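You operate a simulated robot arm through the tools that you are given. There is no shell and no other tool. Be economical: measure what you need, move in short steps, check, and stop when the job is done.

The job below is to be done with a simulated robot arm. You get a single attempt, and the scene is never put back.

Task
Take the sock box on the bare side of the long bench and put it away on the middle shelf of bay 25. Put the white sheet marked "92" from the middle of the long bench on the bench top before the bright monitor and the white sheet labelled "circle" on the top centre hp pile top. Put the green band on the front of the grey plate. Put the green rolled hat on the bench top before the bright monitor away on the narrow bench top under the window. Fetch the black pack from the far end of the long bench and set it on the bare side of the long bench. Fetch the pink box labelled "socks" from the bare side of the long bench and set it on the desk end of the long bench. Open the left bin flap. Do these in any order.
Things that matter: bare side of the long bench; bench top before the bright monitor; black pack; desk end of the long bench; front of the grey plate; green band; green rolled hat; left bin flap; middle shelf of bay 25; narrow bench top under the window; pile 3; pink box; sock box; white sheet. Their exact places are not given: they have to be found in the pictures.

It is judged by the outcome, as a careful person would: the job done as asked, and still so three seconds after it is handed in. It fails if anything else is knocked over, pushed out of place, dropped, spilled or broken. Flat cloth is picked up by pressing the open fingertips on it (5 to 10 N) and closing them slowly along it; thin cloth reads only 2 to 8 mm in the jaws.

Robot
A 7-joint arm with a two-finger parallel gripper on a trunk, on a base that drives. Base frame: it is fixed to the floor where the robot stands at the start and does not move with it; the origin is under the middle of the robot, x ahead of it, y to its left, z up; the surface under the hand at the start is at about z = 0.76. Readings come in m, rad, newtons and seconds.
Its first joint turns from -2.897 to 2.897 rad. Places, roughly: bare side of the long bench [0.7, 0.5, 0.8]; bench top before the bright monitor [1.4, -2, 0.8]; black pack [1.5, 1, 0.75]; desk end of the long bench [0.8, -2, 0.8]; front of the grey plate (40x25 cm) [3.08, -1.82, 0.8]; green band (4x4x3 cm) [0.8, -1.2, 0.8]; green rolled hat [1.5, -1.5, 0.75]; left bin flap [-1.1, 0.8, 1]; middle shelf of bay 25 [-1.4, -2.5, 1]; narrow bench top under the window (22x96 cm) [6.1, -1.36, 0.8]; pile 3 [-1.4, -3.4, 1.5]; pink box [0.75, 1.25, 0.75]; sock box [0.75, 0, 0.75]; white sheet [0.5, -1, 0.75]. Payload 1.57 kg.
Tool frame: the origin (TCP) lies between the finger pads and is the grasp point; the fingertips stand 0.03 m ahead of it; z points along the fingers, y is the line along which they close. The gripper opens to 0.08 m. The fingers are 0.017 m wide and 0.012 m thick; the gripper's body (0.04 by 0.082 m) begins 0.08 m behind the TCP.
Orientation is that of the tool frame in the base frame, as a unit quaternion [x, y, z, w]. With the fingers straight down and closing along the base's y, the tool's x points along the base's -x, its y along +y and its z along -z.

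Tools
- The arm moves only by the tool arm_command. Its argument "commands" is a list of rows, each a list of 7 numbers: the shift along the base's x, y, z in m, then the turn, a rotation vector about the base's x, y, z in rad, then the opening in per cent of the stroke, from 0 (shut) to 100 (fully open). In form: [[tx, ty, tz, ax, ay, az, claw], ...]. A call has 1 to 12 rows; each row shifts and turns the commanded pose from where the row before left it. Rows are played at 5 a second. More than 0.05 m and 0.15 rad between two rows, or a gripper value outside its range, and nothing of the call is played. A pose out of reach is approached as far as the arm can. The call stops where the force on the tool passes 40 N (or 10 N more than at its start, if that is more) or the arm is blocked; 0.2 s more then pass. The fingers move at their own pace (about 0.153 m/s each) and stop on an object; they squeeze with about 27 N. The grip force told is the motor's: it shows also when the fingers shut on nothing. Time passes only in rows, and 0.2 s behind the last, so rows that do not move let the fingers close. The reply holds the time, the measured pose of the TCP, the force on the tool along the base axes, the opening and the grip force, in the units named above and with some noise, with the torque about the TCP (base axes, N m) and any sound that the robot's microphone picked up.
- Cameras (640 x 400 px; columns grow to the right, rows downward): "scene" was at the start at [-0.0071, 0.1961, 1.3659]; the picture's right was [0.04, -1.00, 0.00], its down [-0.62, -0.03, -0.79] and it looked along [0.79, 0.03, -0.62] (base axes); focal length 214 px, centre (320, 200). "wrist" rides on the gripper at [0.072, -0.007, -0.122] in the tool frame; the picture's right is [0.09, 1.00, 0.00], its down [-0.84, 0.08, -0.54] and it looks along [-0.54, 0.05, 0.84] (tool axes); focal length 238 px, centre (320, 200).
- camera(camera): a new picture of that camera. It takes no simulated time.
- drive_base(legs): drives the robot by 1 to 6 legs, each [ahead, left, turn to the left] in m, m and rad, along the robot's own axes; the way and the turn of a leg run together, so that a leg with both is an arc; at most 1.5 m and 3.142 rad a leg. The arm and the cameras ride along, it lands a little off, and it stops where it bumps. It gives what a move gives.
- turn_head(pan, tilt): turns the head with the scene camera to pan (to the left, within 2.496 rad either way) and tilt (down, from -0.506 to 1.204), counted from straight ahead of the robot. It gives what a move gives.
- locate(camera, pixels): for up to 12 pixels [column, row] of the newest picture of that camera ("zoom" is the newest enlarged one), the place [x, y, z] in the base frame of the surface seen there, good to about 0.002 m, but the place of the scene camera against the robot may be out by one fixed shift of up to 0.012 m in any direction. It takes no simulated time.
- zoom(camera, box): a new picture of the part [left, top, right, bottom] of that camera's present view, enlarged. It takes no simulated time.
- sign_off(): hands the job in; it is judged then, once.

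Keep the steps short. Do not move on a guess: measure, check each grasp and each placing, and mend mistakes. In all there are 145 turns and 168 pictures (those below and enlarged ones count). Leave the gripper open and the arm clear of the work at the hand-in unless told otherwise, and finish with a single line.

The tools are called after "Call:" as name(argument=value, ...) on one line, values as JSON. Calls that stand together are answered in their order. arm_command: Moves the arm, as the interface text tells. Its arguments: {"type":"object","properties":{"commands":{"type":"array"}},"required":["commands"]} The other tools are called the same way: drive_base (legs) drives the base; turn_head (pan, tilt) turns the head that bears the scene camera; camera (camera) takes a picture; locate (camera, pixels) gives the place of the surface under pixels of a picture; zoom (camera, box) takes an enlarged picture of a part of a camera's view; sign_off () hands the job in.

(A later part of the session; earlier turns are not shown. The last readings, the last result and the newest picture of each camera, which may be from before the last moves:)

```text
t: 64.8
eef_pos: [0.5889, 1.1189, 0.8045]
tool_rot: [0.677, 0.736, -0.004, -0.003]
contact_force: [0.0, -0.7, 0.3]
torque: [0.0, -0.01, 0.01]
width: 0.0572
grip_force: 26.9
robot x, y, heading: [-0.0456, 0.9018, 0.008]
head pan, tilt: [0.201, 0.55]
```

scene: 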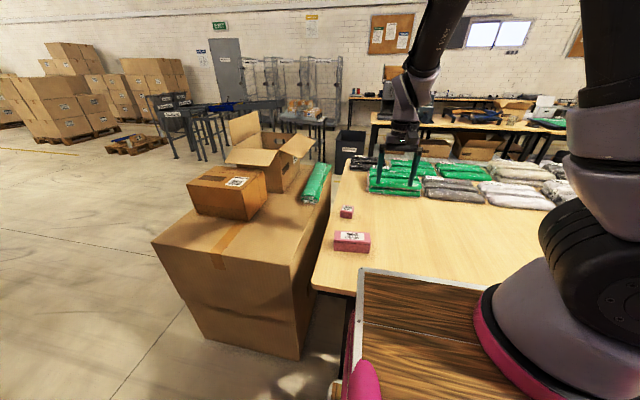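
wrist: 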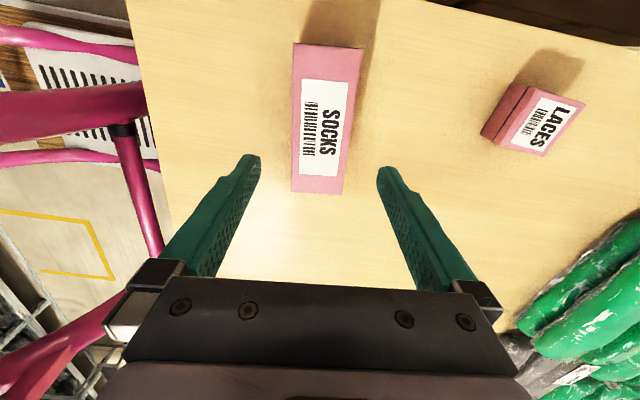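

Held (57 mm, 27 N). Lift and check.

Call:
arm_command(commands=[[0, 0, 0.04, 0, 0, 0, 40], [0, 0, 0.05, 0, 0, 0, 40], [0, 0, 0.05, 0, 0, 0, 40], [0, 0, 0.05, 0, 0, 0, 40]])

Call:
drive_base(legs=[[-0.15, 0, 0], [0, -1.4, 0], [0, -1.2, 0]])

Call:
turn_head(pan=-0.3, tilt=0.5)

Call:
camera(camera="scene")

Call:
camera(camera="wrist")

```text
t: 65.8
eef_pos: [0.5895, 1.1186, 0.9966]
tool_rot: [0.677, 0.736, -0.005, -0.003]
contact_force: [0.0, 0.2, -0.4]
torque: [-0.02, 0.01, -0.03]
width: 0.0321
grip_force: 0.0
robot x, y, heading: [-0.0455, 0.905, 0.008]
head pan, tilt: [0.201, 0.55]
```

```text
t: 79.5
eef_pos: [0.4972, -1.478, 0.9957]
tool_rot: [0.663, 0.749, -0.005, -0.004]
contact_force: [0.9, -0.2, 0.3]
torque: [-0.01, -0.01, -0.01]
width: 0.0316
grip_force: 0.1
robot x, y, heading: [-0.1324, -1.7181, 0.048]
head pan, tilt: [0.201, 0.55]
```

```text
t: 80.5
eef_pos: [0.4958, -1.4766, 0.9961]
tool_rot: [0.662, 0.749, -0.005, -0.003]
contact_force: [-0.6, 0.4, -0.2]
torque: [0.01, 0.02, 0.01]
width: 0.0321
grip_force: 0.0
robot x, y, heading: [-0.1264, -1.7169, 0.044]
head pan, tilt: [-0.3, 0.499]
```

```text
125 pictures are left
```

scene: 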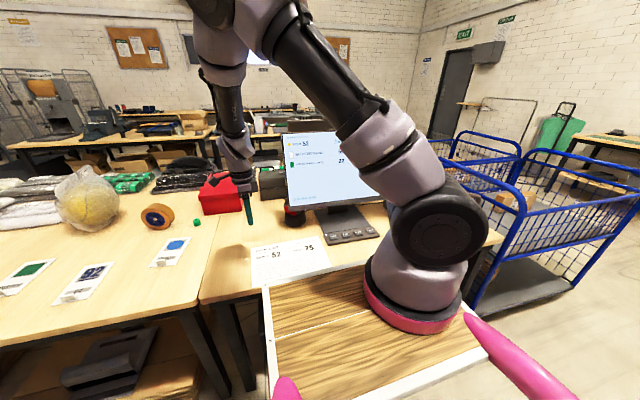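

```text
124 pictures are left
```

wrist: 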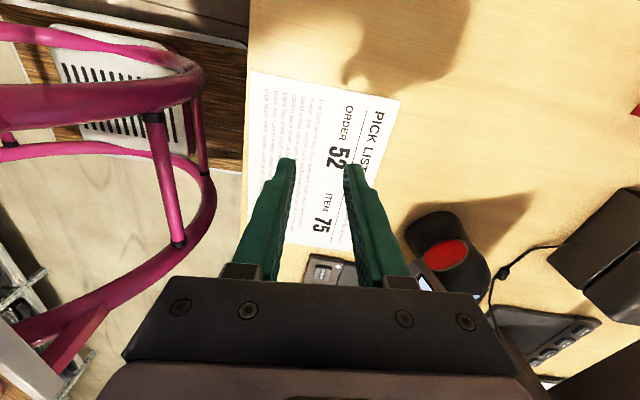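

The box slipped out: the gripper is empty, so the box must have stayed at its place. I'll go back for it later. While here, look at the sheets and the desk.

Call:
zoom(camera="scene", box=[0, 180, 240, 330])

Call:
locate(camera="scene", pixels=[[95, 272], [65, 295], [82, 285], [180, 243], [158, 264], [170, 252], [197, 222], [290, 255], [345, 230], [205, 300], [220, 280], [155, 216]])

Call:
zoom(camera="scene", box=[120, 90, 400, 290])

```text
2.67 times, centred on (120, 255) of scene
```

zoom: 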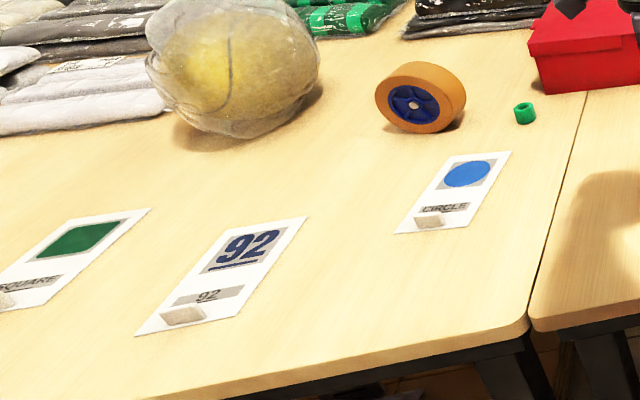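

```text
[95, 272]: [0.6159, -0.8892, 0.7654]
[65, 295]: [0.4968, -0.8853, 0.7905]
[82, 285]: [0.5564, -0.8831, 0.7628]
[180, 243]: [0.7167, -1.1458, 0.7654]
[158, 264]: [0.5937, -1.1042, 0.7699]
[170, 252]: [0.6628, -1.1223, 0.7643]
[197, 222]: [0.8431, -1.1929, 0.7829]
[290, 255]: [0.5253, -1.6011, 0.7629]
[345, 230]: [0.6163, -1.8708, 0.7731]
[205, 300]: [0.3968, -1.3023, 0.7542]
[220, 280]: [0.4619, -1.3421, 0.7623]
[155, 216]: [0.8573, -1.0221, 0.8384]
```

```text
2.00 times, centred on (260, 190) of scene
```

zoom: 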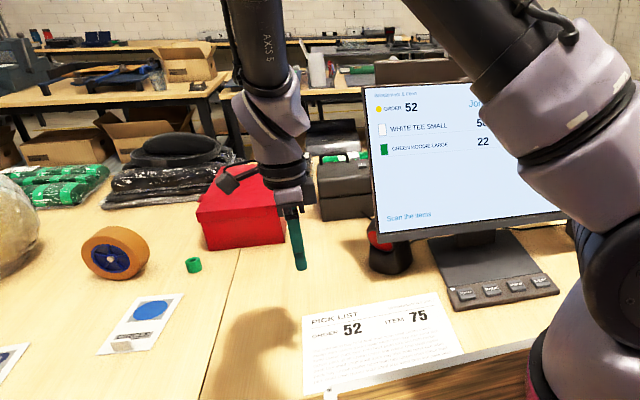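

Call:
zoom(camera="scene", box=[240, 120, 340, 182])

Call:
drive_base(legs=[[0, -0.9, -0.04]])

Call:
turn_head(pan=0.3, tilt=0.5)

Call:
camera(camera="scene")

```text
6.40 times, centred on (290, 151) of scene
```

zoom: 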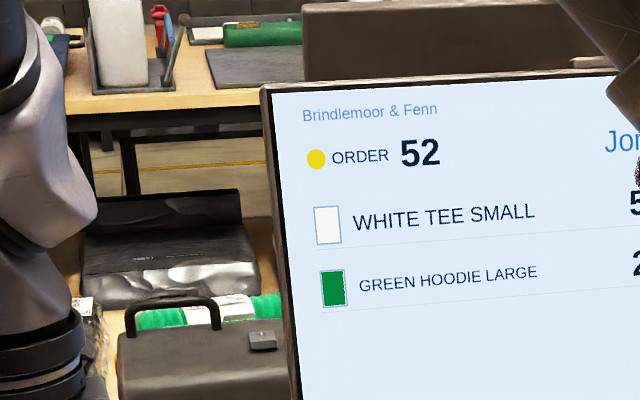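

```text
t: 85.3
eef_pos: [0.5294, -2.4208, 0.9956]
tool_rot: [0.682, 0.732, -0.005, -0.003]
contact_force: [0.4, -0.4, 0.5]
torque: [0.02, 0.02, 0.0]
width: 0.0318
grip_force: 0.0
robot x, y, heading: [-0.1049, -2.6276, -0.003]
head pan, tilt: [-0.3, 0.499]
```

```text
t: 86.3
eef_pos: [0.5297, -2.4203, 0.9942]
tool_rot: [0.681, 0.732, -0.006, -0.002]
contact_force: [-0.5, 0.4, -0.1]
torque: [0.01, 0.01, 0.02]
width: 0.032
grip_force: 0.2
robot x, y, heading: [-0.106, -2.6281, -0.002]
head pan, tilt: [0.3, 0.499]
```

```text
120 pictures are left
```

scene: 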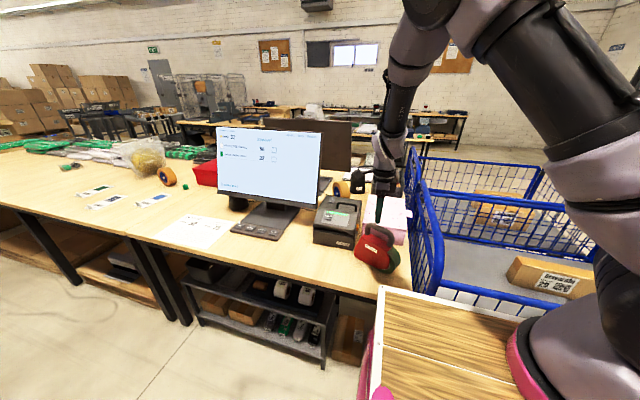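

Call:
locate(camera="scene", pixels=[[160, 215], [225, 250], [300, 265], [350, 285], [378, 268], [330, 240], [335, 205], [395, 225], [200, 215], [270, 220], [410, 260], [290, 245]])

Call:
zoom(camera="scene", box=[140, 120, 440, 310])

```text
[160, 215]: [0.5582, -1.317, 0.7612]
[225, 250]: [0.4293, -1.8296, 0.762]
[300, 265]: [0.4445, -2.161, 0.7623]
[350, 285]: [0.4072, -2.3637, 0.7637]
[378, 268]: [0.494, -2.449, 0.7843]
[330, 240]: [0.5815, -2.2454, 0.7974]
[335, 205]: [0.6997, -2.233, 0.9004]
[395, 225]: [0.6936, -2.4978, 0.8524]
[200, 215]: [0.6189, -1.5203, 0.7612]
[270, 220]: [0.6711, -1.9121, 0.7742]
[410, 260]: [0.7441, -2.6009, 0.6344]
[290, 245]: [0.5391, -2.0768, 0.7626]
```

```text
2.11 times, centred on (290, 215) of scene
```

zoom: 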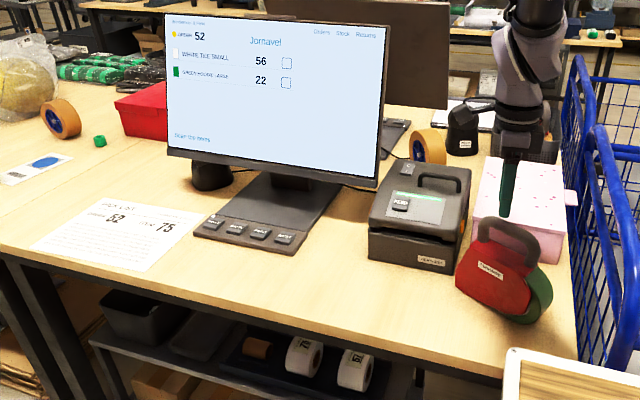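

I need to see the far side of the bench. Look right for a way round the blue trolley.

Call:
turn_head(pan=-0.6, tilt=0.35)

Call:
camera(camera="scene")

Call:
turn_head(pan=-2.2, tilt=0.1)

Call:
camera(camera="scene")

```text
t: 87.5
eef_pos: [0.531, -2.42, 0.9961]
tool_rot: [0.682, 0.732, -0.004, -0.002]
contact_force: [0.1, -0.3, 0.2]
torque: [-0.01, 0.02, 0.02]
width: 0.0319
grip_force: 0.2
robot x, y, heading: [-0.1065, -2.6333, -0.003]
head pan, tilt: [-0.6, 0.351]
```

```text
118 pictures are left
```

scene: 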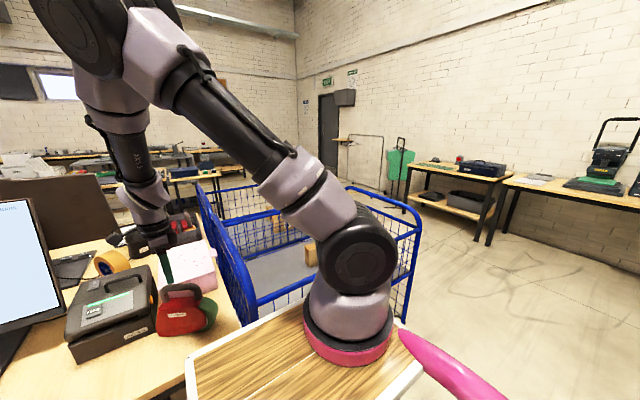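

```text
t: 89.1
eef_pos: [0.5291, -2.4202, 0.9958]
tool_rot: [0.681, 0.732, -0.005, -0.003]
contact_force: [-0.8, -1.0, 0.3]
torque: [0.01, -0.01, 0.01]
width: 0.032
grip_force: 0.0
robot x, y, heading: [-0.1127, -2.6295, 0.001]
head pan, tilt: [-2.201, 0.099]
```

```text
117 pictures are left
```

scene: 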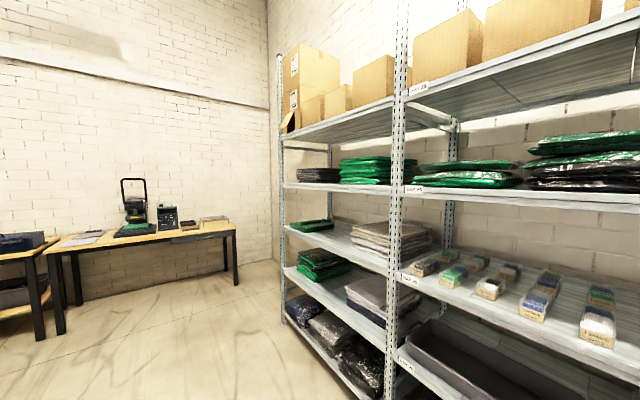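

Call:
zoom(camera="scene", box=[270, 130, 640, 360])

Call:
locate(camera="scene", pixels=[[375, 158], [345, 163], [320, 172], [405, 162], [470, 175], [440, 270], [535, 300], [600, 330], [500, 275], [400, 140], [330, 190], [410, 320]])

Call:
zoom(camera="scene", box=[270, 140, 450, 210])

```text
1.73 times, centred on (455, 245) of scene
```

zoom: 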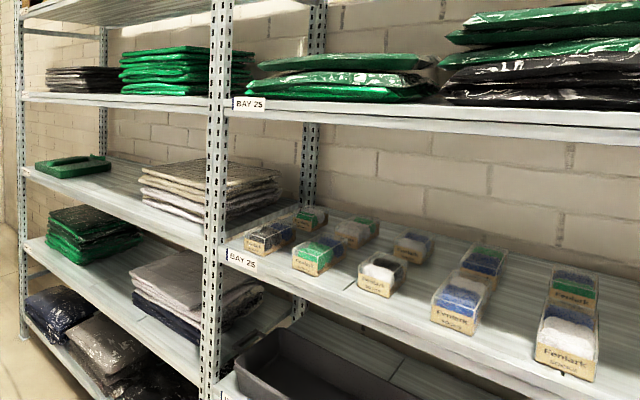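

```text
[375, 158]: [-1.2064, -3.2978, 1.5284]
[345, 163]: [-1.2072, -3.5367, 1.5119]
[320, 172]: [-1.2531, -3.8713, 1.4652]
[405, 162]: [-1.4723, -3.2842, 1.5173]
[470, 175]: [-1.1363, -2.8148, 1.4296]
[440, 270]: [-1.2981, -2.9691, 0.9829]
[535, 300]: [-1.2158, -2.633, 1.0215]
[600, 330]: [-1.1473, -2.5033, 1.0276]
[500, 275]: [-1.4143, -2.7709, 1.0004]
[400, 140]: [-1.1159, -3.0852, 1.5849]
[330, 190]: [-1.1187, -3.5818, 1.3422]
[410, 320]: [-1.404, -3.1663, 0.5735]
```

```text
3.56 times, centred on (360, 175) of scene
```

zoom: 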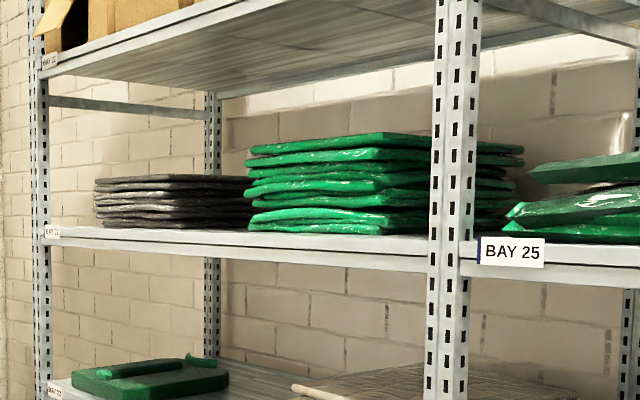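

Bay 25 confirmed, with sock boxes on its middle shelf; the green pile at (-1.3,-3.4,1.53) is pile 3. Now go to the circle sheet at (0.66,-1.12) and look from above.

Call:
drive_base(legs=[[0, 1.4, 0]])

Call:
camera(camera="wrist")

```text
t: 96.2
eef_pos: [0.5247, -0.9951, 0.9951]
tool_rot: [0.678, 0.735, -0.005, -0.003]
contact_force: [-0.4, -0.2, 0.1]
torque: [-0.03, -0.01, 0.0]
width: 0.0321
grip_force: 0.1
robot x, y, heading: [-0.1122, -1.2096, 0.004]
head pan, tilt: [-2.201, 0.099]
```

```text
114 pictures are left
```

wrist: 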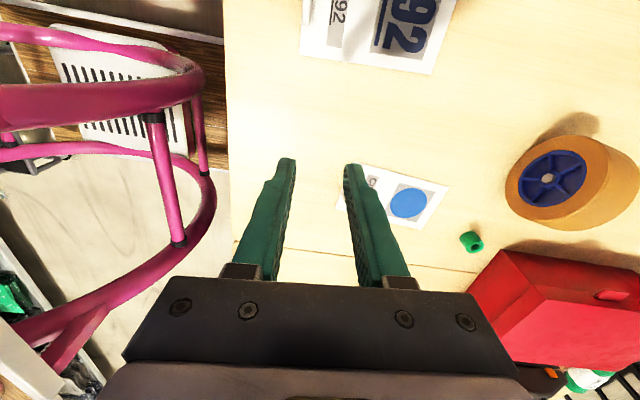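

Call:
arm_command(commands=[[0.04, 0.03, 0, 0, 0, 0, 100], [0.04, 0.03, 0, 0, 0, 0, 100], [0.0, 0.04, 0, 0, 0, 0, 100], [0, 0, 0, 0, 0, 0, 100]])

Call:
camera(camera="wrist")

```text
t: 97.2
eef_pos: [0.6022, -0.8944, 0.9943]
tool_rot: [0.678, 0.735, -0.004, -0.002]
contact_force: [0.0, 0.0, 0.2]
torque: [0.03, 0.02, 0.01]
width: 0.0799
grip_force: 0.0
robot x, y, heading: [-0.1106, -1.2069, 0.009]
head pan, tilt: [-2.201, 0.099]
```

```text
113 pictures are left
```

wrist: 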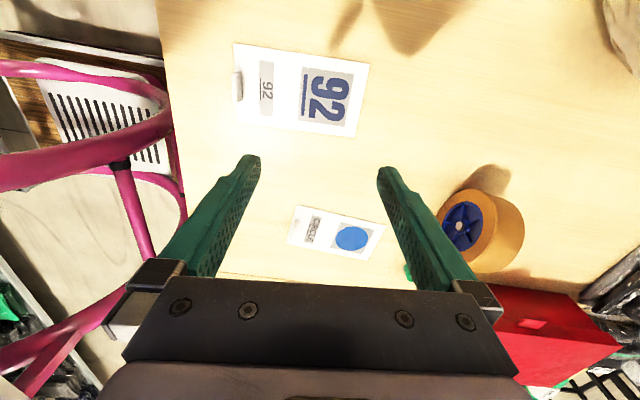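

Call:
zoom(camera="wrist", box=[220, 30, 420, 270])

Call:
zoom(camera="wrist", box=[270, 190, 400, 271])

Call:
locate(camera="wrist", pixels=[[237, 78], [237, 98], [242, 88], [236, 45], [368, 65], [357, 136], [243, 105], [295, 208], [290, 242], [382, 225], [294, 220], [370, 258]])

```text
1.67 times, centred on (320, 150) of wrist
```

zoom: 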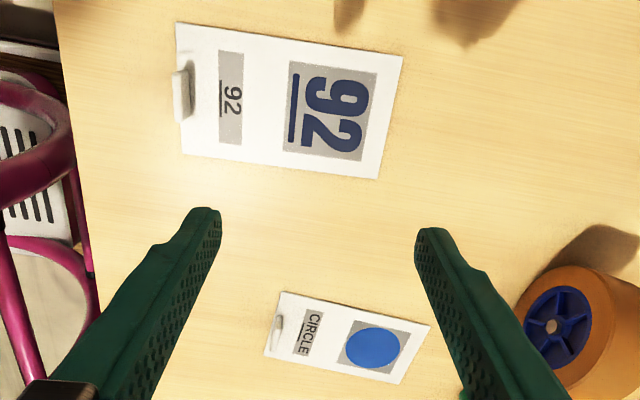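

```text
4.92 times, centred on (335, 230) of wrist
```

zoom: 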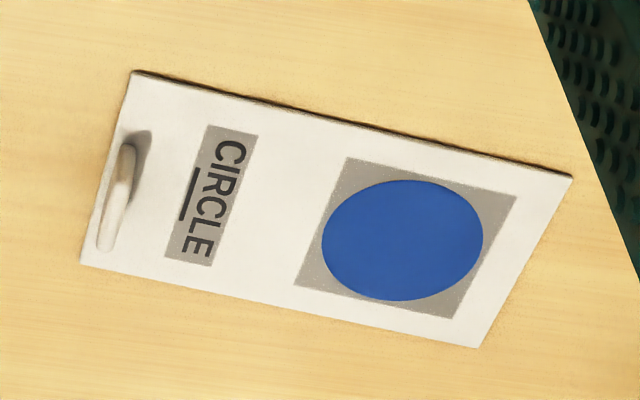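

```text
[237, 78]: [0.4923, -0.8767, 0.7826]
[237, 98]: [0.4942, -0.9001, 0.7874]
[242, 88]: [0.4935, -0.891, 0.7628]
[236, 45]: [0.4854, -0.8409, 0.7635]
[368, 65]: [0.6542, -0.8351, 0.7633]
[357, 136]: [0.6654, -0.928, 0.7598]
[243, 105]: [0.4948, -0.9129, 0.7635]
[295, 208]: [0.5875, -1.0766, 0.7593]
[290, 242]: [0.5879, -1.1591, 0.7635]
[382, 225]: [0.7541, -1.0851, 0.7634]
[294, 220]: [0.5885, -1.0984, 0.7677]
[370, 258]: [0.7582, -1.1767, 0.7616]
```

Call:
locate(camera="zoom", pixels=[[128, 152], [112, 200], [105, 240], [120, 180], [145, 100], [90, 262], [565, 178], [478, 345]])

```text
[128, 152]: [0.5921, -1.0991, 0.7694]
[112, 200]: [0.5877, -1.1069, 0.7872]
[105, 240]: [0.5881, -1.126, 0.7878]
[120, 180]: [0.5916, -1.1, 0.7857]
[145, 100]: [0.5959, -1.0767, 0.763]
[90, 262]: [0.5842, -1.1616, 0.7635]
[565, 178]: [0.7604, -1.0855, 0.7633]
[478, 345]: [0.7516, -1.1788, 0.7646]
```

Tab of the circle sheet: (0.590,-1.118), top z 0.788, sheet turned −0.09 rad. I'll grip it with the hand leaning to +y (so that later it can lean out of the shelf). First come above it leaning.

Call:
arm_command(commands=[[-0.006, -0.03, 0, 0, 0, -0.085, 40], [-0.006, -0.03, 0, 0, 0, -0.085, 40], [0, -0.03, -0.01, -0.1245, 0.011, 0, 40], [0, -0.03, -0.015, -0.1245, 0.011, 0, 40], [0, -0.03, -0.015, -0.1245, 0.011, 0, 40], [0, -0.03, -0.015, -0.1245, 0.011, 0, 40], [0, -0.027, -0.02, -0.1245, 0.011, 0, 40], [0, 0, -0.02, -0.1245, 0.011, 0, 40], [0, 0, 0, 0, 0, 0, 40]])

Call:
camera(camera="wrist")

```text
t: 99.2
eef_pos: [0.5929, -1.1038, 0.9014]
tool_rot: [0.688, 0.626, -0.274, 0.246]
contact_force: [-0.5, 0.3, 0.0]
torque: [0.01, 0.03, -0.01]
width: 0.0323
grip_force: 0.0
robot x, y, heading: [-0.1113, -1.2114, 0.006]
head pan, tilt: [-2.201, 0.099]
```

```text
110 pictures are left
```

wrist: 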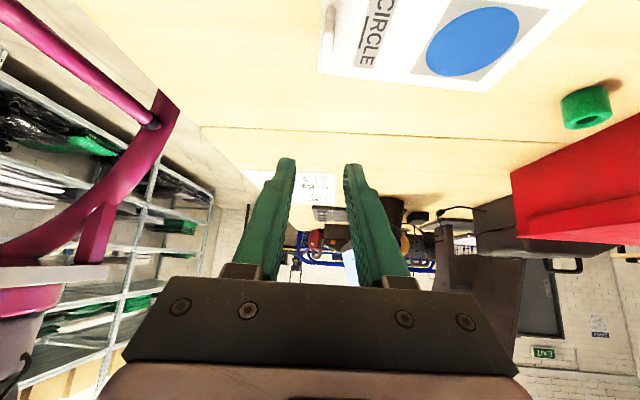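

Straight over the tab. Descend to z 0.796 in steps and close.

Call:
arm_command(commands=[[-0.003, 0.003, -0.035, 0, 0, 0, 40], [0, 0, -0.035, 0, 0, 0, 40], [0, 0, -0.02, 0, 0, 0, 40], [0, 0, -0.015, 0, 0, 0, 40], [0, 0, 0, 0, 0, 0, 40], [0, 0, 0, 0, 0, 0, 20], [0, 0, 0, 0, 0, 0, 0], [0, 0, 0, 0, 0, 0, 0]])

Call:
camera(camera="wrist")

```text
t: 101.0
eef_pos: [0.5884, -1.0974, 0.7971]
tool_rot: [0.688, 0.626, -0.274, 0.246]
contact_force: [-0.4, -1.1, -0.3]
torque: [-0.06, -0.04, -0.01]
width: 0.0056
grip_force: 26.1
robot x, y, heading: [-0.1118, -1.2108, 0.008]
head pan, tilt: [-2.201, 0.099]
```

```text
109 pictures are left
```

wrist: 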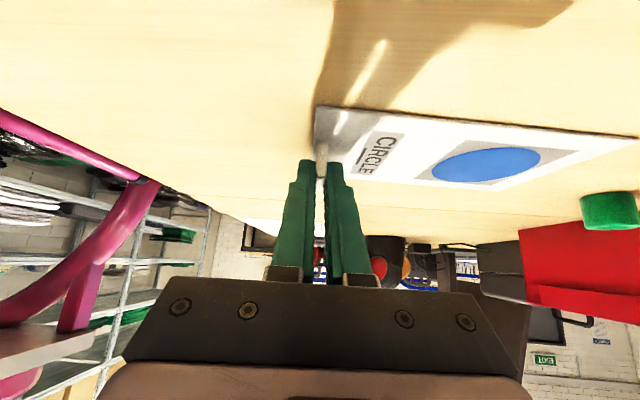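

Tab held (5.6 mm). Lift and look.

Call:
arm_command(commands=[[0, 0, 0.03, 0, 0, 0, 0], [0, 0, 0.04, 0, 0, 0, 0], [0, 0, 0.05, 0, 0, 0, 0], [0, 0, 0.05, 0, 0, 0, 0], [0, 0, 0.05, 0, 0, 0, 0], [0, 0, 0, 0, 0, 0, 0]])

Call:
camera(camera="wrist")

```text
t: 102.4
eef_pos: [0.5883, -1.0991, 1.0162]
tool_rot: [0.687, 0.627, -0.274, 0.245]
contact_force: [0.0, 0.0, 0.3]
torque: [0.0, 0.05, 0.0]
width: 0.0054
grip_force: 25.5
robot x, y, heading: [-0.107, -1.2085, 0.01]
head pan, tilt: [-2.201, 0.099]
```

```text
108 pictures are left
```

wrist: 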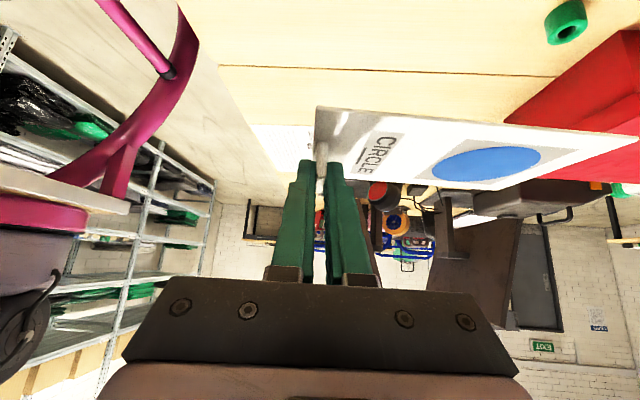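

Held level. Turn the hand +1.57 so that it leans back to the robot and the sheet points left.

Call:
arm_command(commands=[[-0.005, 0, 0.015, 0, 0, 0.143, 0], [-0.005, 0, 0.015, 0, 0, 0.143, 0], [-0.005, 0, 0.015, 0, 0, 0.143, 0], [-0.005, 0, 0.015, 0, 0, 0.143, 0], [-0.005, 0, 0.015, 0, 0, 0.143, 0], [-0.005, 0, 0.015, 0, 0, 0.143, 0], [-0.005, 0, 0.015, 0, 0, 0.143, 0], [0, 0, 0.015, 0, 0, 0.143, 0], [0, 0, 0.015, 0, 0, 0.143, 0], [0, 0, 0.015, 0, 0, 0.143, 0], [0, 0, 0.0, 0, 0, 0.143, 0], [0, 0, 0, 0, 0, 0, 0]])

Call:
camera(camera="wrist")

```text
t: 105.0
eef_pos: [0.5546, -1.0979, 1.1662]
tool_rot: [0.042, 0.929, -0.021, 0.367]
contact_force: [0.0, 0.0, 0.8]
torque: [0.0, -0.01, 0.05]
width: 0.0056
grip_force: 25.8
robot x, y, heading: [-0.1138, -1.2078, 0.011]
head pan, tilt: [-2.201, 0.099]
```

```text
107 pictures are left
```

wrist: 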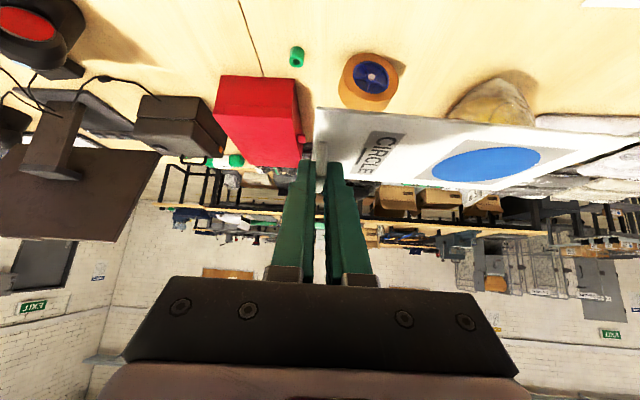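

Drive to y≈-3.35, then turn round to the shelves.

Call:
drive_base(legs=[[-0.1, 0, 0], [0, -1.1, 0], [-0.05, -1.05, 0], [0, 0, 1.57], [0, 0, 1.55]])

Call:
turn_head(pan=0.3, tilt=0.0)

Call:
camera(camera="scene")

```text
t: 124.0
eef_pos: [-0.9148, -3.4623, 1.1659]
tool_rot: [0.929, -0.047, -0.367, -0.022]
contact_force: [0.5, -0.2, 0.6]
torque: [0.02, 0.0, 0.0]
width: 0.0055
grip_force: 25.4
robot x, y, heading: [-0.2463, -3.3608, 3.141]
head pan, tilt: [-2.201, 0.099]
```

```text
t: 126.3
eef_pos: [-0.9161, -3.4625, 1.1655]
tool_rot: [0.929, -0.047, -0.366, -0.022]
contact_force: [-0.8, -0.6, 0.4]
torque: [0.02, 0.0, 0.0]
width: 0.0055
grip_force: 25.6
robot x, y, heading: [-0.2466, -3.3556, 3.139]
head pan, tilt: [0.3, 0.0]
```

```text
106 pictures are left
```

scene: 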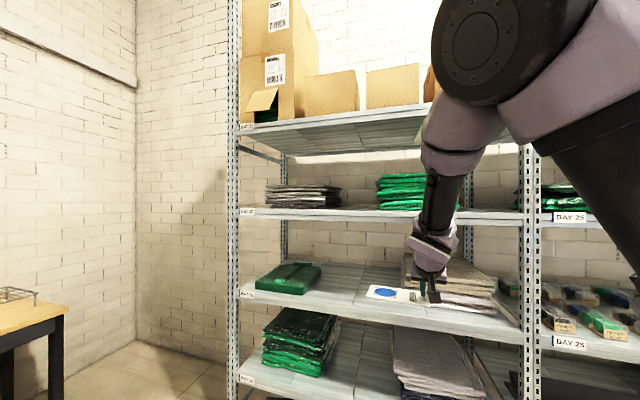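

Call:
zoom(camera="scene", box=[240, 90, 560, 310])

Call:
locate(camera="scene", pixels=[[382, 177], [420, 175], [378, 205], [415, 206], [400, 176], [390, 113], [330, 125], [270, 190], [400, 211], [232, 190], [530, 190], [470, 190]])

```text
1.82 times, centred on (400, 200) of scene
```

zoom: 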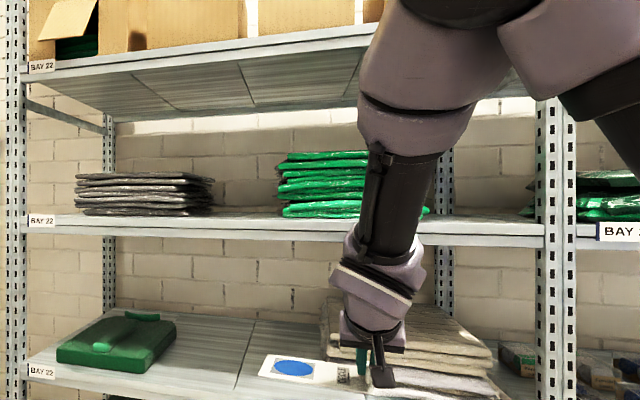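

```text
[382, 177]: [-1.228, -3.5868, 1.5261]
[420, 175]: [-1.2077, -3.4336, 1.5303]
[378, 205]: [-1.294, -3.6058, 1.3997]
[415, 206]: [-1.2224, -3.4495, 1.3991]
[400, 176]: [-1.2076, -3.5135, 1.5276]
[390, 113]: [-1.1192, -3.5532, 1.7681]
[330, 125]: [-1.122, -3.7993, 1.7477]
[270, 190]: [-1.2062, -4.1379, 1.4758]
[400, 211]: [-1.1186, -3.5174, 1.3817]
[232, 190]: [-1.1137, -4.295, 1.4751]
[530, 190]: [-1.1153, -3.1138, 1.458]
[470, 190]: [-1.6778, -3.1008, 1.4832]
```

Pile top z≈1.53, y −3.59…−3.2, front x −1.21; upper shelf lip at z≈1.75. I raise the arm in front of the bay and add lean.

Call:
arm_command(commands=[[0, 0.013, 0.045, 0, 0, 0.03, 0], [0, 0.013, 0.045, 0, 0, 0.03, 0], [0, 0.013, 0.045, 0, 0, 0.04, 0], [0, 0.013, 0.045, 0, 0, 0, 0], [0, 0.013, 0.045, 0, 0.05, 0, 0], [0, 0.013, 0.045, 0, 0.05, 0, 0], [0, 0.013, 0.045, 0, 0.05, 0, 0], [0, 0.013, 0.045, 0, 0.05, 0, 0], [0, 0.014, 0.045, 0, 0.05, 0, 0], [0, 0.014, 0.045, 0, 0, 0, 0], [0, 0, 0, 0, 0, 0, 0]])

Call:
camera(camera="wrist")

Call:
camera(camera="scene")

```text
t: 128.7
eef_pos: [-0.9148, -3.3314, 1.6138]
tool_rot: [0.877, -0.001, -0.48, -0.004]
contact_force: [0.2, -0.1, 0.3]
torque: [0.05, 0.0, -0.01]
width: 0.0055
grip_force: 25.4
robot x, y, heading: [-0.2487, -3.3557, 3.143]
head pan, tilt: [0.3, 0.0]
```

```text
104 pictures are left
```

wrist: 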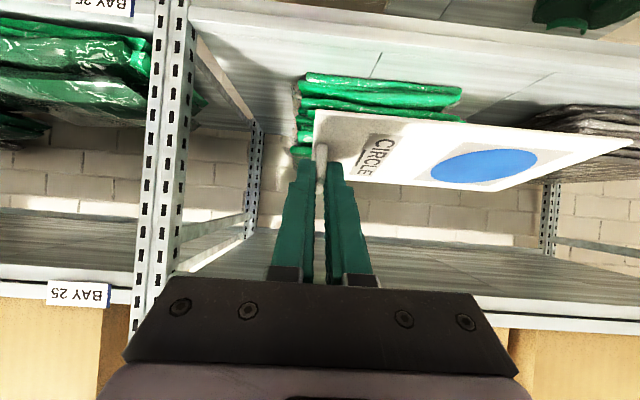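

```text
103 pictures are left
```

scene: 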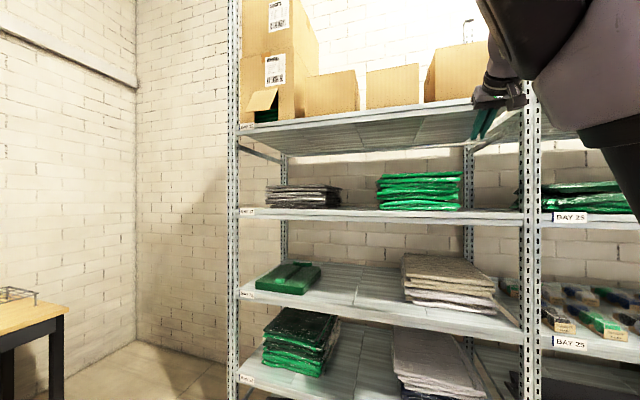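

Now the green pile is fully visible. Locate its corners.

Call:
locate(camera="scene", pixels=[[383, 176], [459, 173], [420, 174], [458, 206], [385, 207], [460, 150]])

Call:
zoom(camera="scene", box=[340, 130, 500, 230])

Call:
locate(camera="wrist", pixels=[[308, 100], [455, 110], [310, 82], [458, 92], [350, 125], [312, 150], [300, 140]])

```text
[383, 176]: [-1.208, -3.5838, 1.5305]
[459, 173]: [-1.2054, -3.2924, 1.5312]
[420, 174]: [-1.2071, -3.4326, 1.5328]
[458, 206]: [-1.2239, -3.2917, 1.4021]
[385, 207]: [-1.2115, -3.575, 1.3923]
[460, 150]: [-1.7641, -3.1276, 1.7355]
```

```text
4.00 times, centred on (420, 180) of scene
```

zoom: 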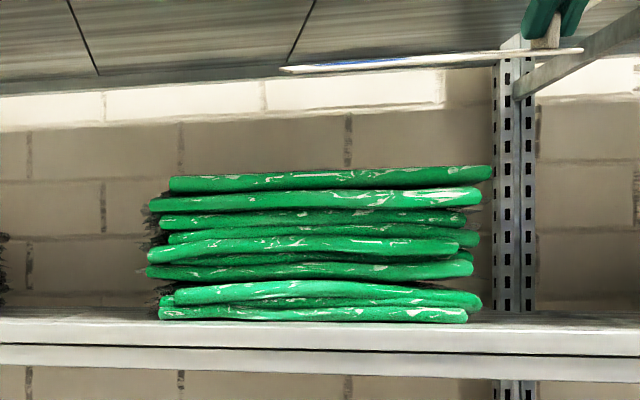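

```text
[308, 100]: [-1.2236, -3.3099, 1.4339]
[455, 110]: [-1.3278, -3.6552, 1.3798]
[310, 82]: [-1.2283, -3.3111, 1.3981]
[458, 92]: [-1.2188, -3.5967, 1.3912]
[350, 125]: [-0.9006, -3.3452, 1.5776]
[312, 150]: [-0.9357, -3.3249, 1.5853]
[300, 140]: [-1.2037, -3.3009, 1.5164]
```

Pile top spans y −3.575…−3.285, z 1.531. Drive ahead 0.1, then go in over it at z≈1.61.

Call:
drive_base(legs=[[0.1, 0, 0]])

Call:
arm_command(commands=[[-0.04, -0.008, 0, 0, 0, 0, 0], [-0.04, -0.008, 0, 0, 0, 0, 0], [-0.04, -0.008, 0, 0, 0, 0, 0], [-0.04, 0, 0, 0, 0, 0, 0], [-0.04, 0, 0, 0, 0, 0, 0], [0, 0, 0, 0, 0, 0, 0]])

Call:
camera(camera="wrist")

Call:
camera(camera="scene")

```text
t: 129.8
eef_pos: [-1.0166, -3.3332, 1.6145]
tool_rot: [0.877, 0.0, -0.48, -0.004]
contact_force: [0.6, -0.2, -0.7]
torque: [0.03, -0.04, -0.04]
width: 0.0056
grip_force: 25.9
robot x, y, heading: [-0.3507, -3.3589, 3.142]
head pan, tilt: [0.3, 0.0]
```

```text
t: 131.2
eef_pos: [-1.2151, -3.3595, 1.6138]
tool_rot: [0.877, 0.0, -0.48, -0.003]
contact_force: [0.6, -0.8, 0.0]
torque: [0.03, -0.02, -0.02]
width: 0.0055
grip_force: 25.9
robot x, y, heading: [-0.3464, -3.3588, 3.14]
head pan, tilt: [0.3, 0.0]
```

```text
101 pictures are left
```

wrist: 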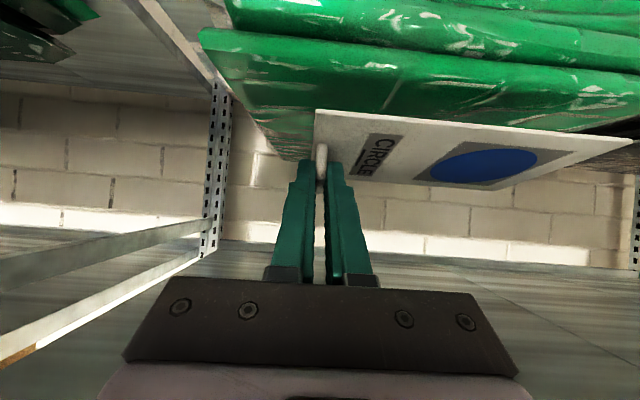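

```text
100 pictures are left
```

scene: 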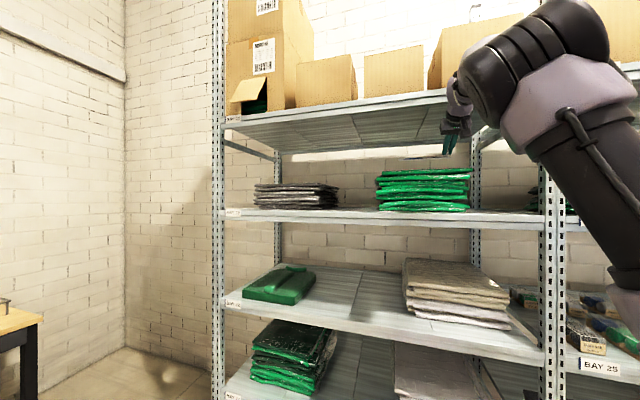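

Clear. In 0.035 more, then lower until touch.

Call:
arm_command(commands=[[-0.035, 0, 0, 0, 0, 0, 0], [0, 0, -0.015, 0, 0, 0, 0], [0, 0, -0.012, 0, 0, 0, 0], [0, 0, -0.008, 0, 0, 0, 0], [0, 0, 0, 0, 0, 0, 0]])

Call:
zoom(camera="scene", box=[350, 90, 510, 220])

Call:
camera(camera="wrist")

```text
t: 132.4
eef_pos: [-1.2493, -3.3556, 1.5803]
tool_rot: [0.876, 0.0, -0.482, -0.003]
contact_force: [-4.5, -1.2, 16.9]
torque: [-0.11, -0.19, -0.01]
width: 0.0056
grip_force: 25.7
robot x, y, heading: [-0.3498, -3.3574, 3.14]
head pan, tilt: [0.3, 0.0]
```

```text
3.08 times, centred on (430, 155) of scene
```

zoom: 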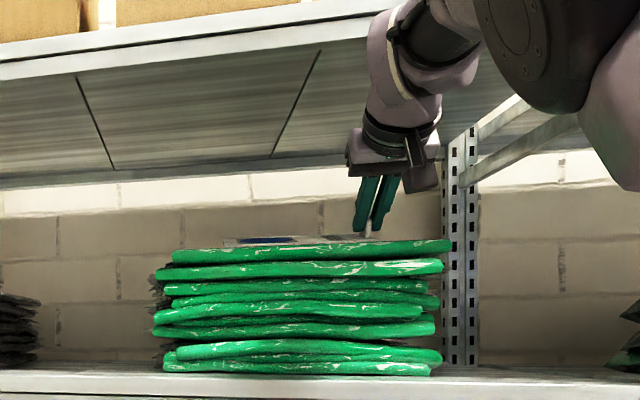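

```text
98 pictures are left
```

wrist: 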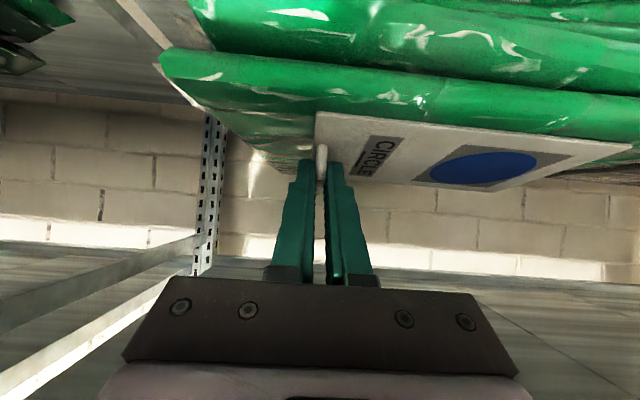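

Contact (17 N). Release gently and withdraw along the fingers.

Call:
arm_command(commands=[[0, 0, 0.002, 0, -0.06, 0, 0], [0, 0, 0, 0, 0, 0, 15], [0, 0, 0, 0, 0, 0, 30], [0, 0, 0, 0, 0, 0, 30], [0.025, 0, 0.016, 0, 0, 0, 30], [0.03, 0, 0.018, 0, 0, 0, 30], [0.04, 0, 0.0, 0, 0, 0, 30], [0.045, 0, 0, 0, 0, 0, 30], [0.045, 0, 0, 0, 0, 0, 30], [0, 0, 0, 0, 0, 0, 30]])

Call:
camera(camera="wrist")

Call:
zoom(camera="scene", box=[350, 90, 510, 220])

```text
t: 134.6
eef_pos: [-1.0652, -3.3576, 1.613]
tool_rot: [0.891, 0.0, -0.455, -0.003]
contact_force: [0.8, 0.5, -0.1]
torque: [-0.01, -0.03, 0.03]
width: 0.024
grip_force: 0.1
robot x, y, heading: [-0.3503, -3.3547, 3.142]
head pan, tilt: [0.3, 0.0]
```

```text
97 pictures are left
```

wrist: 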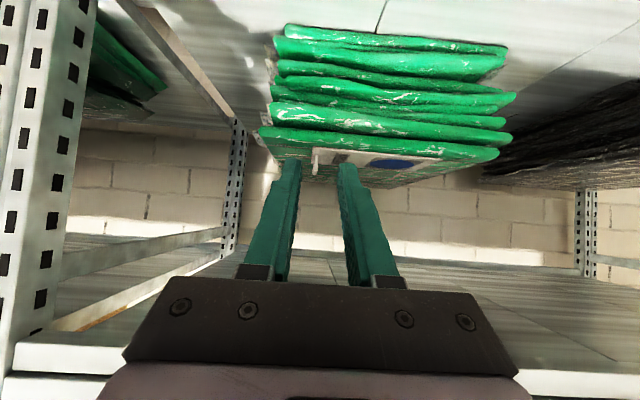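

```text
3.08 times, centred on (430, 155) of scene
```

zoom: 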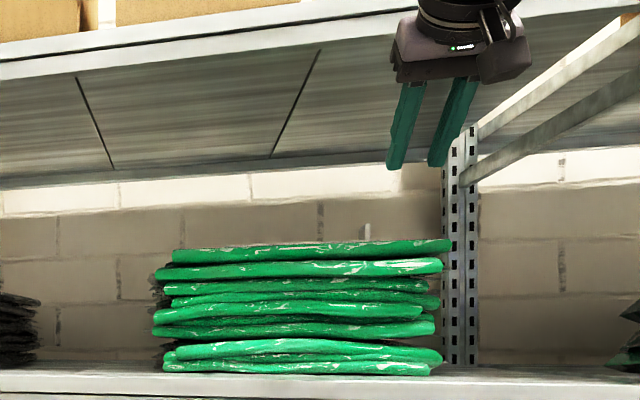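

The circle sheet lies on the pile. Retreat, bring the arm to neutral, and look at bay 25's middle shelf.

Call:
drive_base(legs=[[-0.1, 0, 0], [0, -0.0, 0]])

Call:
arm_command(commands=[[0.01, 0, -0.045, 0, 0, 0, 100], [0.01, 0, -0.045, 0, 0, 0, 100], [0.01, 0, -0.045, 0, 0, 0, 100], [0.01, 0, -0.045, 0, -0.13, 0, 100], [0, 0, -0.045, 0, -0.13, 0, 100], [0, 0, -0.045, 0, -0.13, 0, 100], [0, 0, -0.045, 0, -0.13, 0, 100], [0, 0, -0.045, 0, -0.14, 0, 100], [0, 0, -0.045, 0, -0.14, 0, 100], [0, 0, -0.045, 0, -0.14, 0, 100], [0, 0, -0.045, 0, 0, 0, 100], [0, 0, 0, 0, 0, 0, 100]])

Call:
turn_head(pan=-0.75, tilt=0.3)

Call:
camera(camera="scene")

```text
t: 136.1
eef_pos: [-0.9645, -3.3591, 1.6139]
tool_rot: [0.891, 0.001, -0.453, -0.003]
contact_force: [-0.3, 0.3, 0.0]
torque: [0.01, -0.01, 0.02]
width: 0.024
grip_force: 0.0
robot x, y, heading: [-0.2489, -3.3546, -3.142]
head pan, tilt: [0.3, 0.0]
```

```text
t: 138.7
eef_pos: [-0.9244, -3.3581, 1.1196]
tool_rot: [1.0, 0.002, -0.002, -0.003]
contact_force: [1.6, 0.1, -0.2]
torque: [-0.02, 0.01, 0.01]
width: 0.0801
grip_force: 0.0
robot x, y, heading: [-0.2497, -3.357, -3.141]
head pan, tilt: [0.3, 0.0]
```

```text
t: 140.0
eef_pos: [-0.9257, -3.3587, 1.1202]
tool_rot: [1.0, 0.002, -0.001, -0.003]
contact_force: [0.5, 0.2, 0.3]
torque: [-0.01, 0.0, 0.01]
width: 0.0801
grip_force: 0.0
robot x, y, heading: [-0.2497, -3.3562, -3.144]
head pan, tilt: [-0.75, 0.3]
```

```text
95 pictures are left
```

scene: 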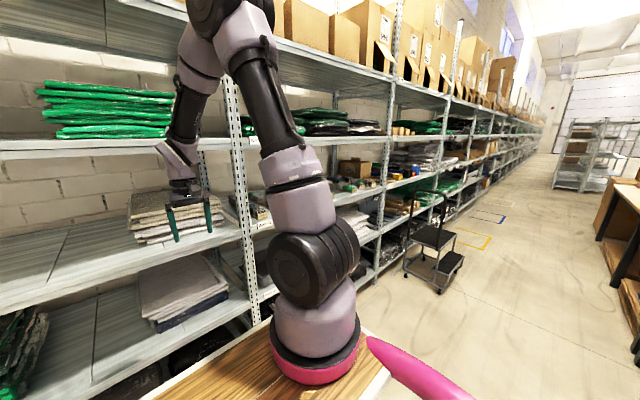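

Call:
drive_base(legs=[[0, 0, -1.57], [0, 0, -1.57], [0, 1.4, 0], [0, 1.4, 0], [0, 0.45, 0], [0.15, 0, 0]])

Call:
turn_head(pan=0.2, tilt=0.6)

Call:
camera(camera="scene")

Call:
camera(camera="wrist")

```text
t: 156.1
eef_pos: [0.4138, -1.8158, 1.1205]
tool_rot: [-0.011, 1.0, -0.003, 0.001]
contact_force: [-0.4, 0.0, 0.2]
torque: [0.0, -0.01, 0.0]
width: 0.0802
grip_force: 0.0
robot x, y, heading: [-0.2602, -1.8268, 0.016]
head pan, tilt: [-0.75, 0.3]
stopped in leg 4: the robot was blocked; the commanded pose is now the measured one
```

```text
t: 157.3
eef_pos: [0.4143, -1.8161, 1.1185]
tool_rot: [-0.01, 1.0, -0.004, 0.002]
contact_force: [-0.2, 0.5, 0.4]
torque: [-0.01, 0.02, -0.01]
width: 0.08
grip_force: 0.1
robot x, y, heading: [-0.26, -1.8258, 0.019]
head pan, tilt: [0.201, 0.6]
```

```text
94 pictures are left
```

scene: 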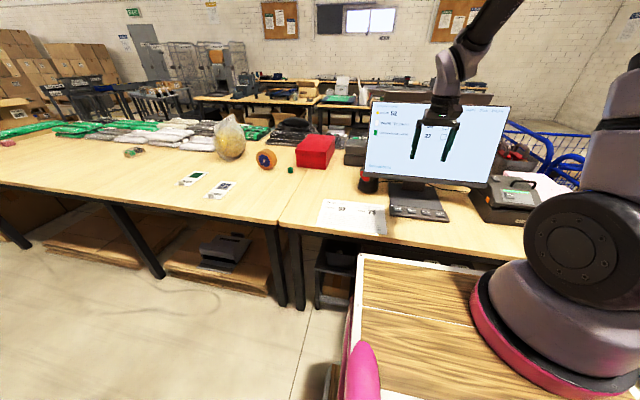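

```text
93 pictures are left
```

wrist: 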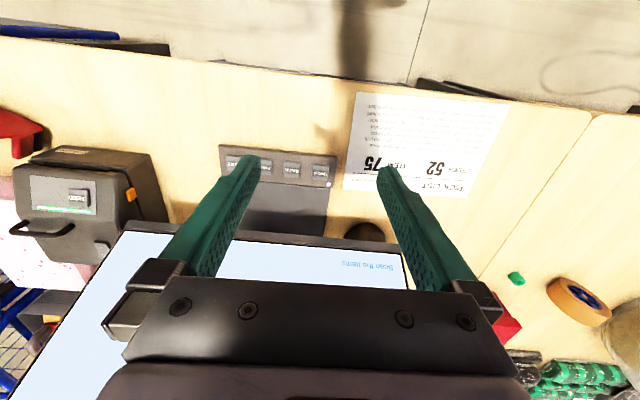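

Blocked — likely the step ladder behind me. Check it.

Call:
turn_head(pan=2.3, tilt=0.6)

Call:
camera(camera="scene")

Call:
locate(camera="scene", pixels=[[320, 200], [260, 250], [360, 260], [300, 320]])

```text
t: 159.3
eef_pos: [0.4136, -1.8167, 1.1197]
tool_rot: [-0.011, 1.0, -0.001, 0.001]
contact_force: [-0.9, -0.6, 0.0]
torque: [0.0, 0.06, 0.01]
width: 0.0799
grip_force: 0.0
robot x, y, heading: [-0.2623, -1.8316, 0.015]
head pan, tilt: [2.3, 0.6]
```

```text
92 pictures are left
```

scene: 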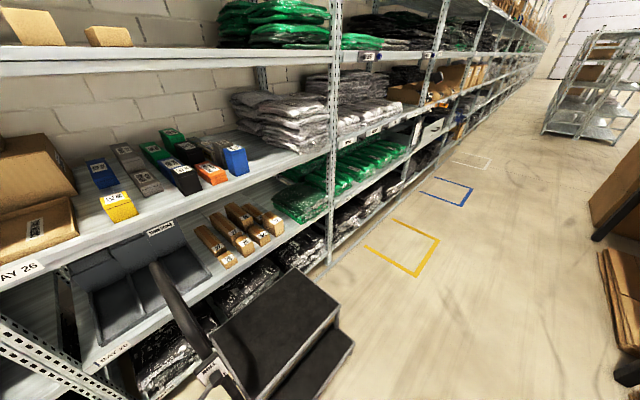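

```text
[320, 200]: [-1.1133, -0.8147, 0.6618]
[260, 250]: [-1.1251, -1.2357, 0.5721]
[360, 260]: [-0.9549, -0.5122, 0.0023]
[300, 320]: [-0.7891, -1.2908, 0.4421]
```

The ladder's lower step is just behind me. Move ahead 0.13, then continue left.

Call:
drive_base(legs=[[0.0, -0.03, 0], [0.13, 0, -0.015], [0, 1.4, 0], [0, 0.35, 0], [0.08, 0, 0]])

Call:
turn_head(pan=-2.2, tilt=0.4)

Call:
camera(camera="scene")

Call:
camera(camera="wrist")

```text
t: 170.2
eef_pos: [0.6357, -0.1036, 1.1198]
tool_rot: [0.007, 1.0, -0.002, 0.001]
contact_force: [0.1, -0.5, -0.1]
torque: [0.01, -0.01, -0.02]
width: 0.0799
grip_force: 0.0
robot x, y, heading: [-0.0385, -0.0951, -0.013]
head pan, tilt: [2.3, 0.6]
```

```text
t: 173.8
eef_pos: [0.6354, -0.1043, 1.1193]
tool_rot: [0.007, 1.0, -0.002, 0.0]
contact_force: [0.1, 0.3, 0.5]
torque: [-0.04, -0.03, -0.02]
width: 0.0798
grip_force: 0.1
robot x, y, heading: [-0.0345, -0.0912, -0.02]
head pan, tilt: [-2.201, 0.4]
```

```text
91 pictures are left
```

scene: 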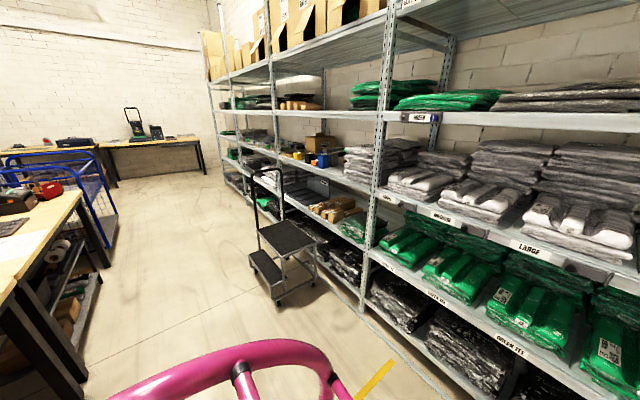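

```text
90 pictures are left
```

wrist: 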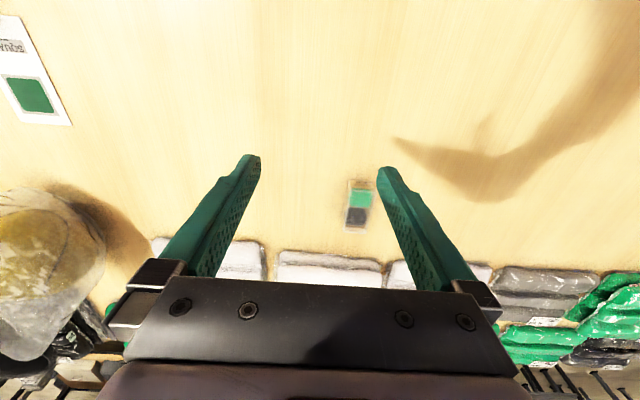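

Ladder stands as before. The sock box is at (357,203) in the wrist view; measure it.

Call:
zoom(camera="wrist", box=[310, 165, 410, 245])

Call:
locate(camera="wrist", pixels=[[350, 183], [370, 186], [348, 226], [366, 227], [358, 205], [359, 193], [357, 216]])

```text
5.00 times, centred on (360, 205) of wrist
```

zoom: 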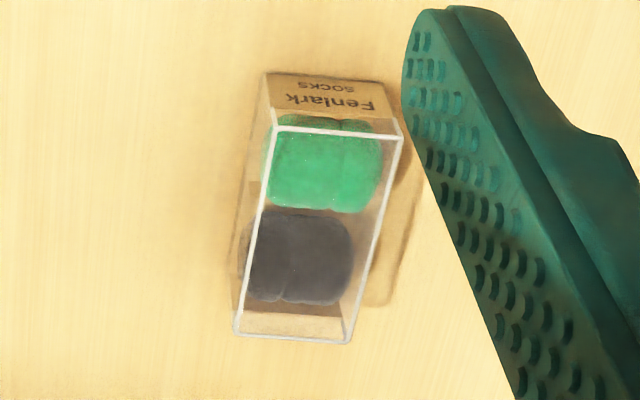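

```text
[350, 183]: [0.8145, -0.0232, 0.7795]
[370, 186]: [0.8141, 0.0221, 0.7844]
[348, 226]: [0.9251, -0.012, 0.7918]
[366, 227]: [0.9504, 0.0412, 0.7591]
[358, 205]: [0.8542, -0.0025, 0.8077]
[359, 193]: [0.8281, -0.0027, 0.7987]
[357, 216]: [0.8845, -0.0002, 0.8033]
```

Call:
locate(camera="zoom", pixels=[[270, 76], [388, 90], [278, 124], [400, 137], [240, 332], [345, 338], [320, 180], [290, 260], [262, 210], [375, 250]])

```text
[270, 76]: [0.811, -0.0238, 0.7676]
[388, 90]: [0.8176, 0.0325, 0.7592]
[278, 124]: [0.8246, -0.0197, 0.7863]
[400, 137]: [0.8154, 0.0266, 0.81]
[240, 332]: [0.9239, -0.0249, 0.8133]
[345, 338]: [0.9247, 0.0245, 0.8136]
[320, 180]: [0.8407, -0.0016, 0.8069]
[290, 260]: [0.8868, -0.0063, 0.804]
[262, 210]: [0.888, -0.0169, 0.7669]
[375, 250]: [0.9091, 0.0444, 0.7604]
```

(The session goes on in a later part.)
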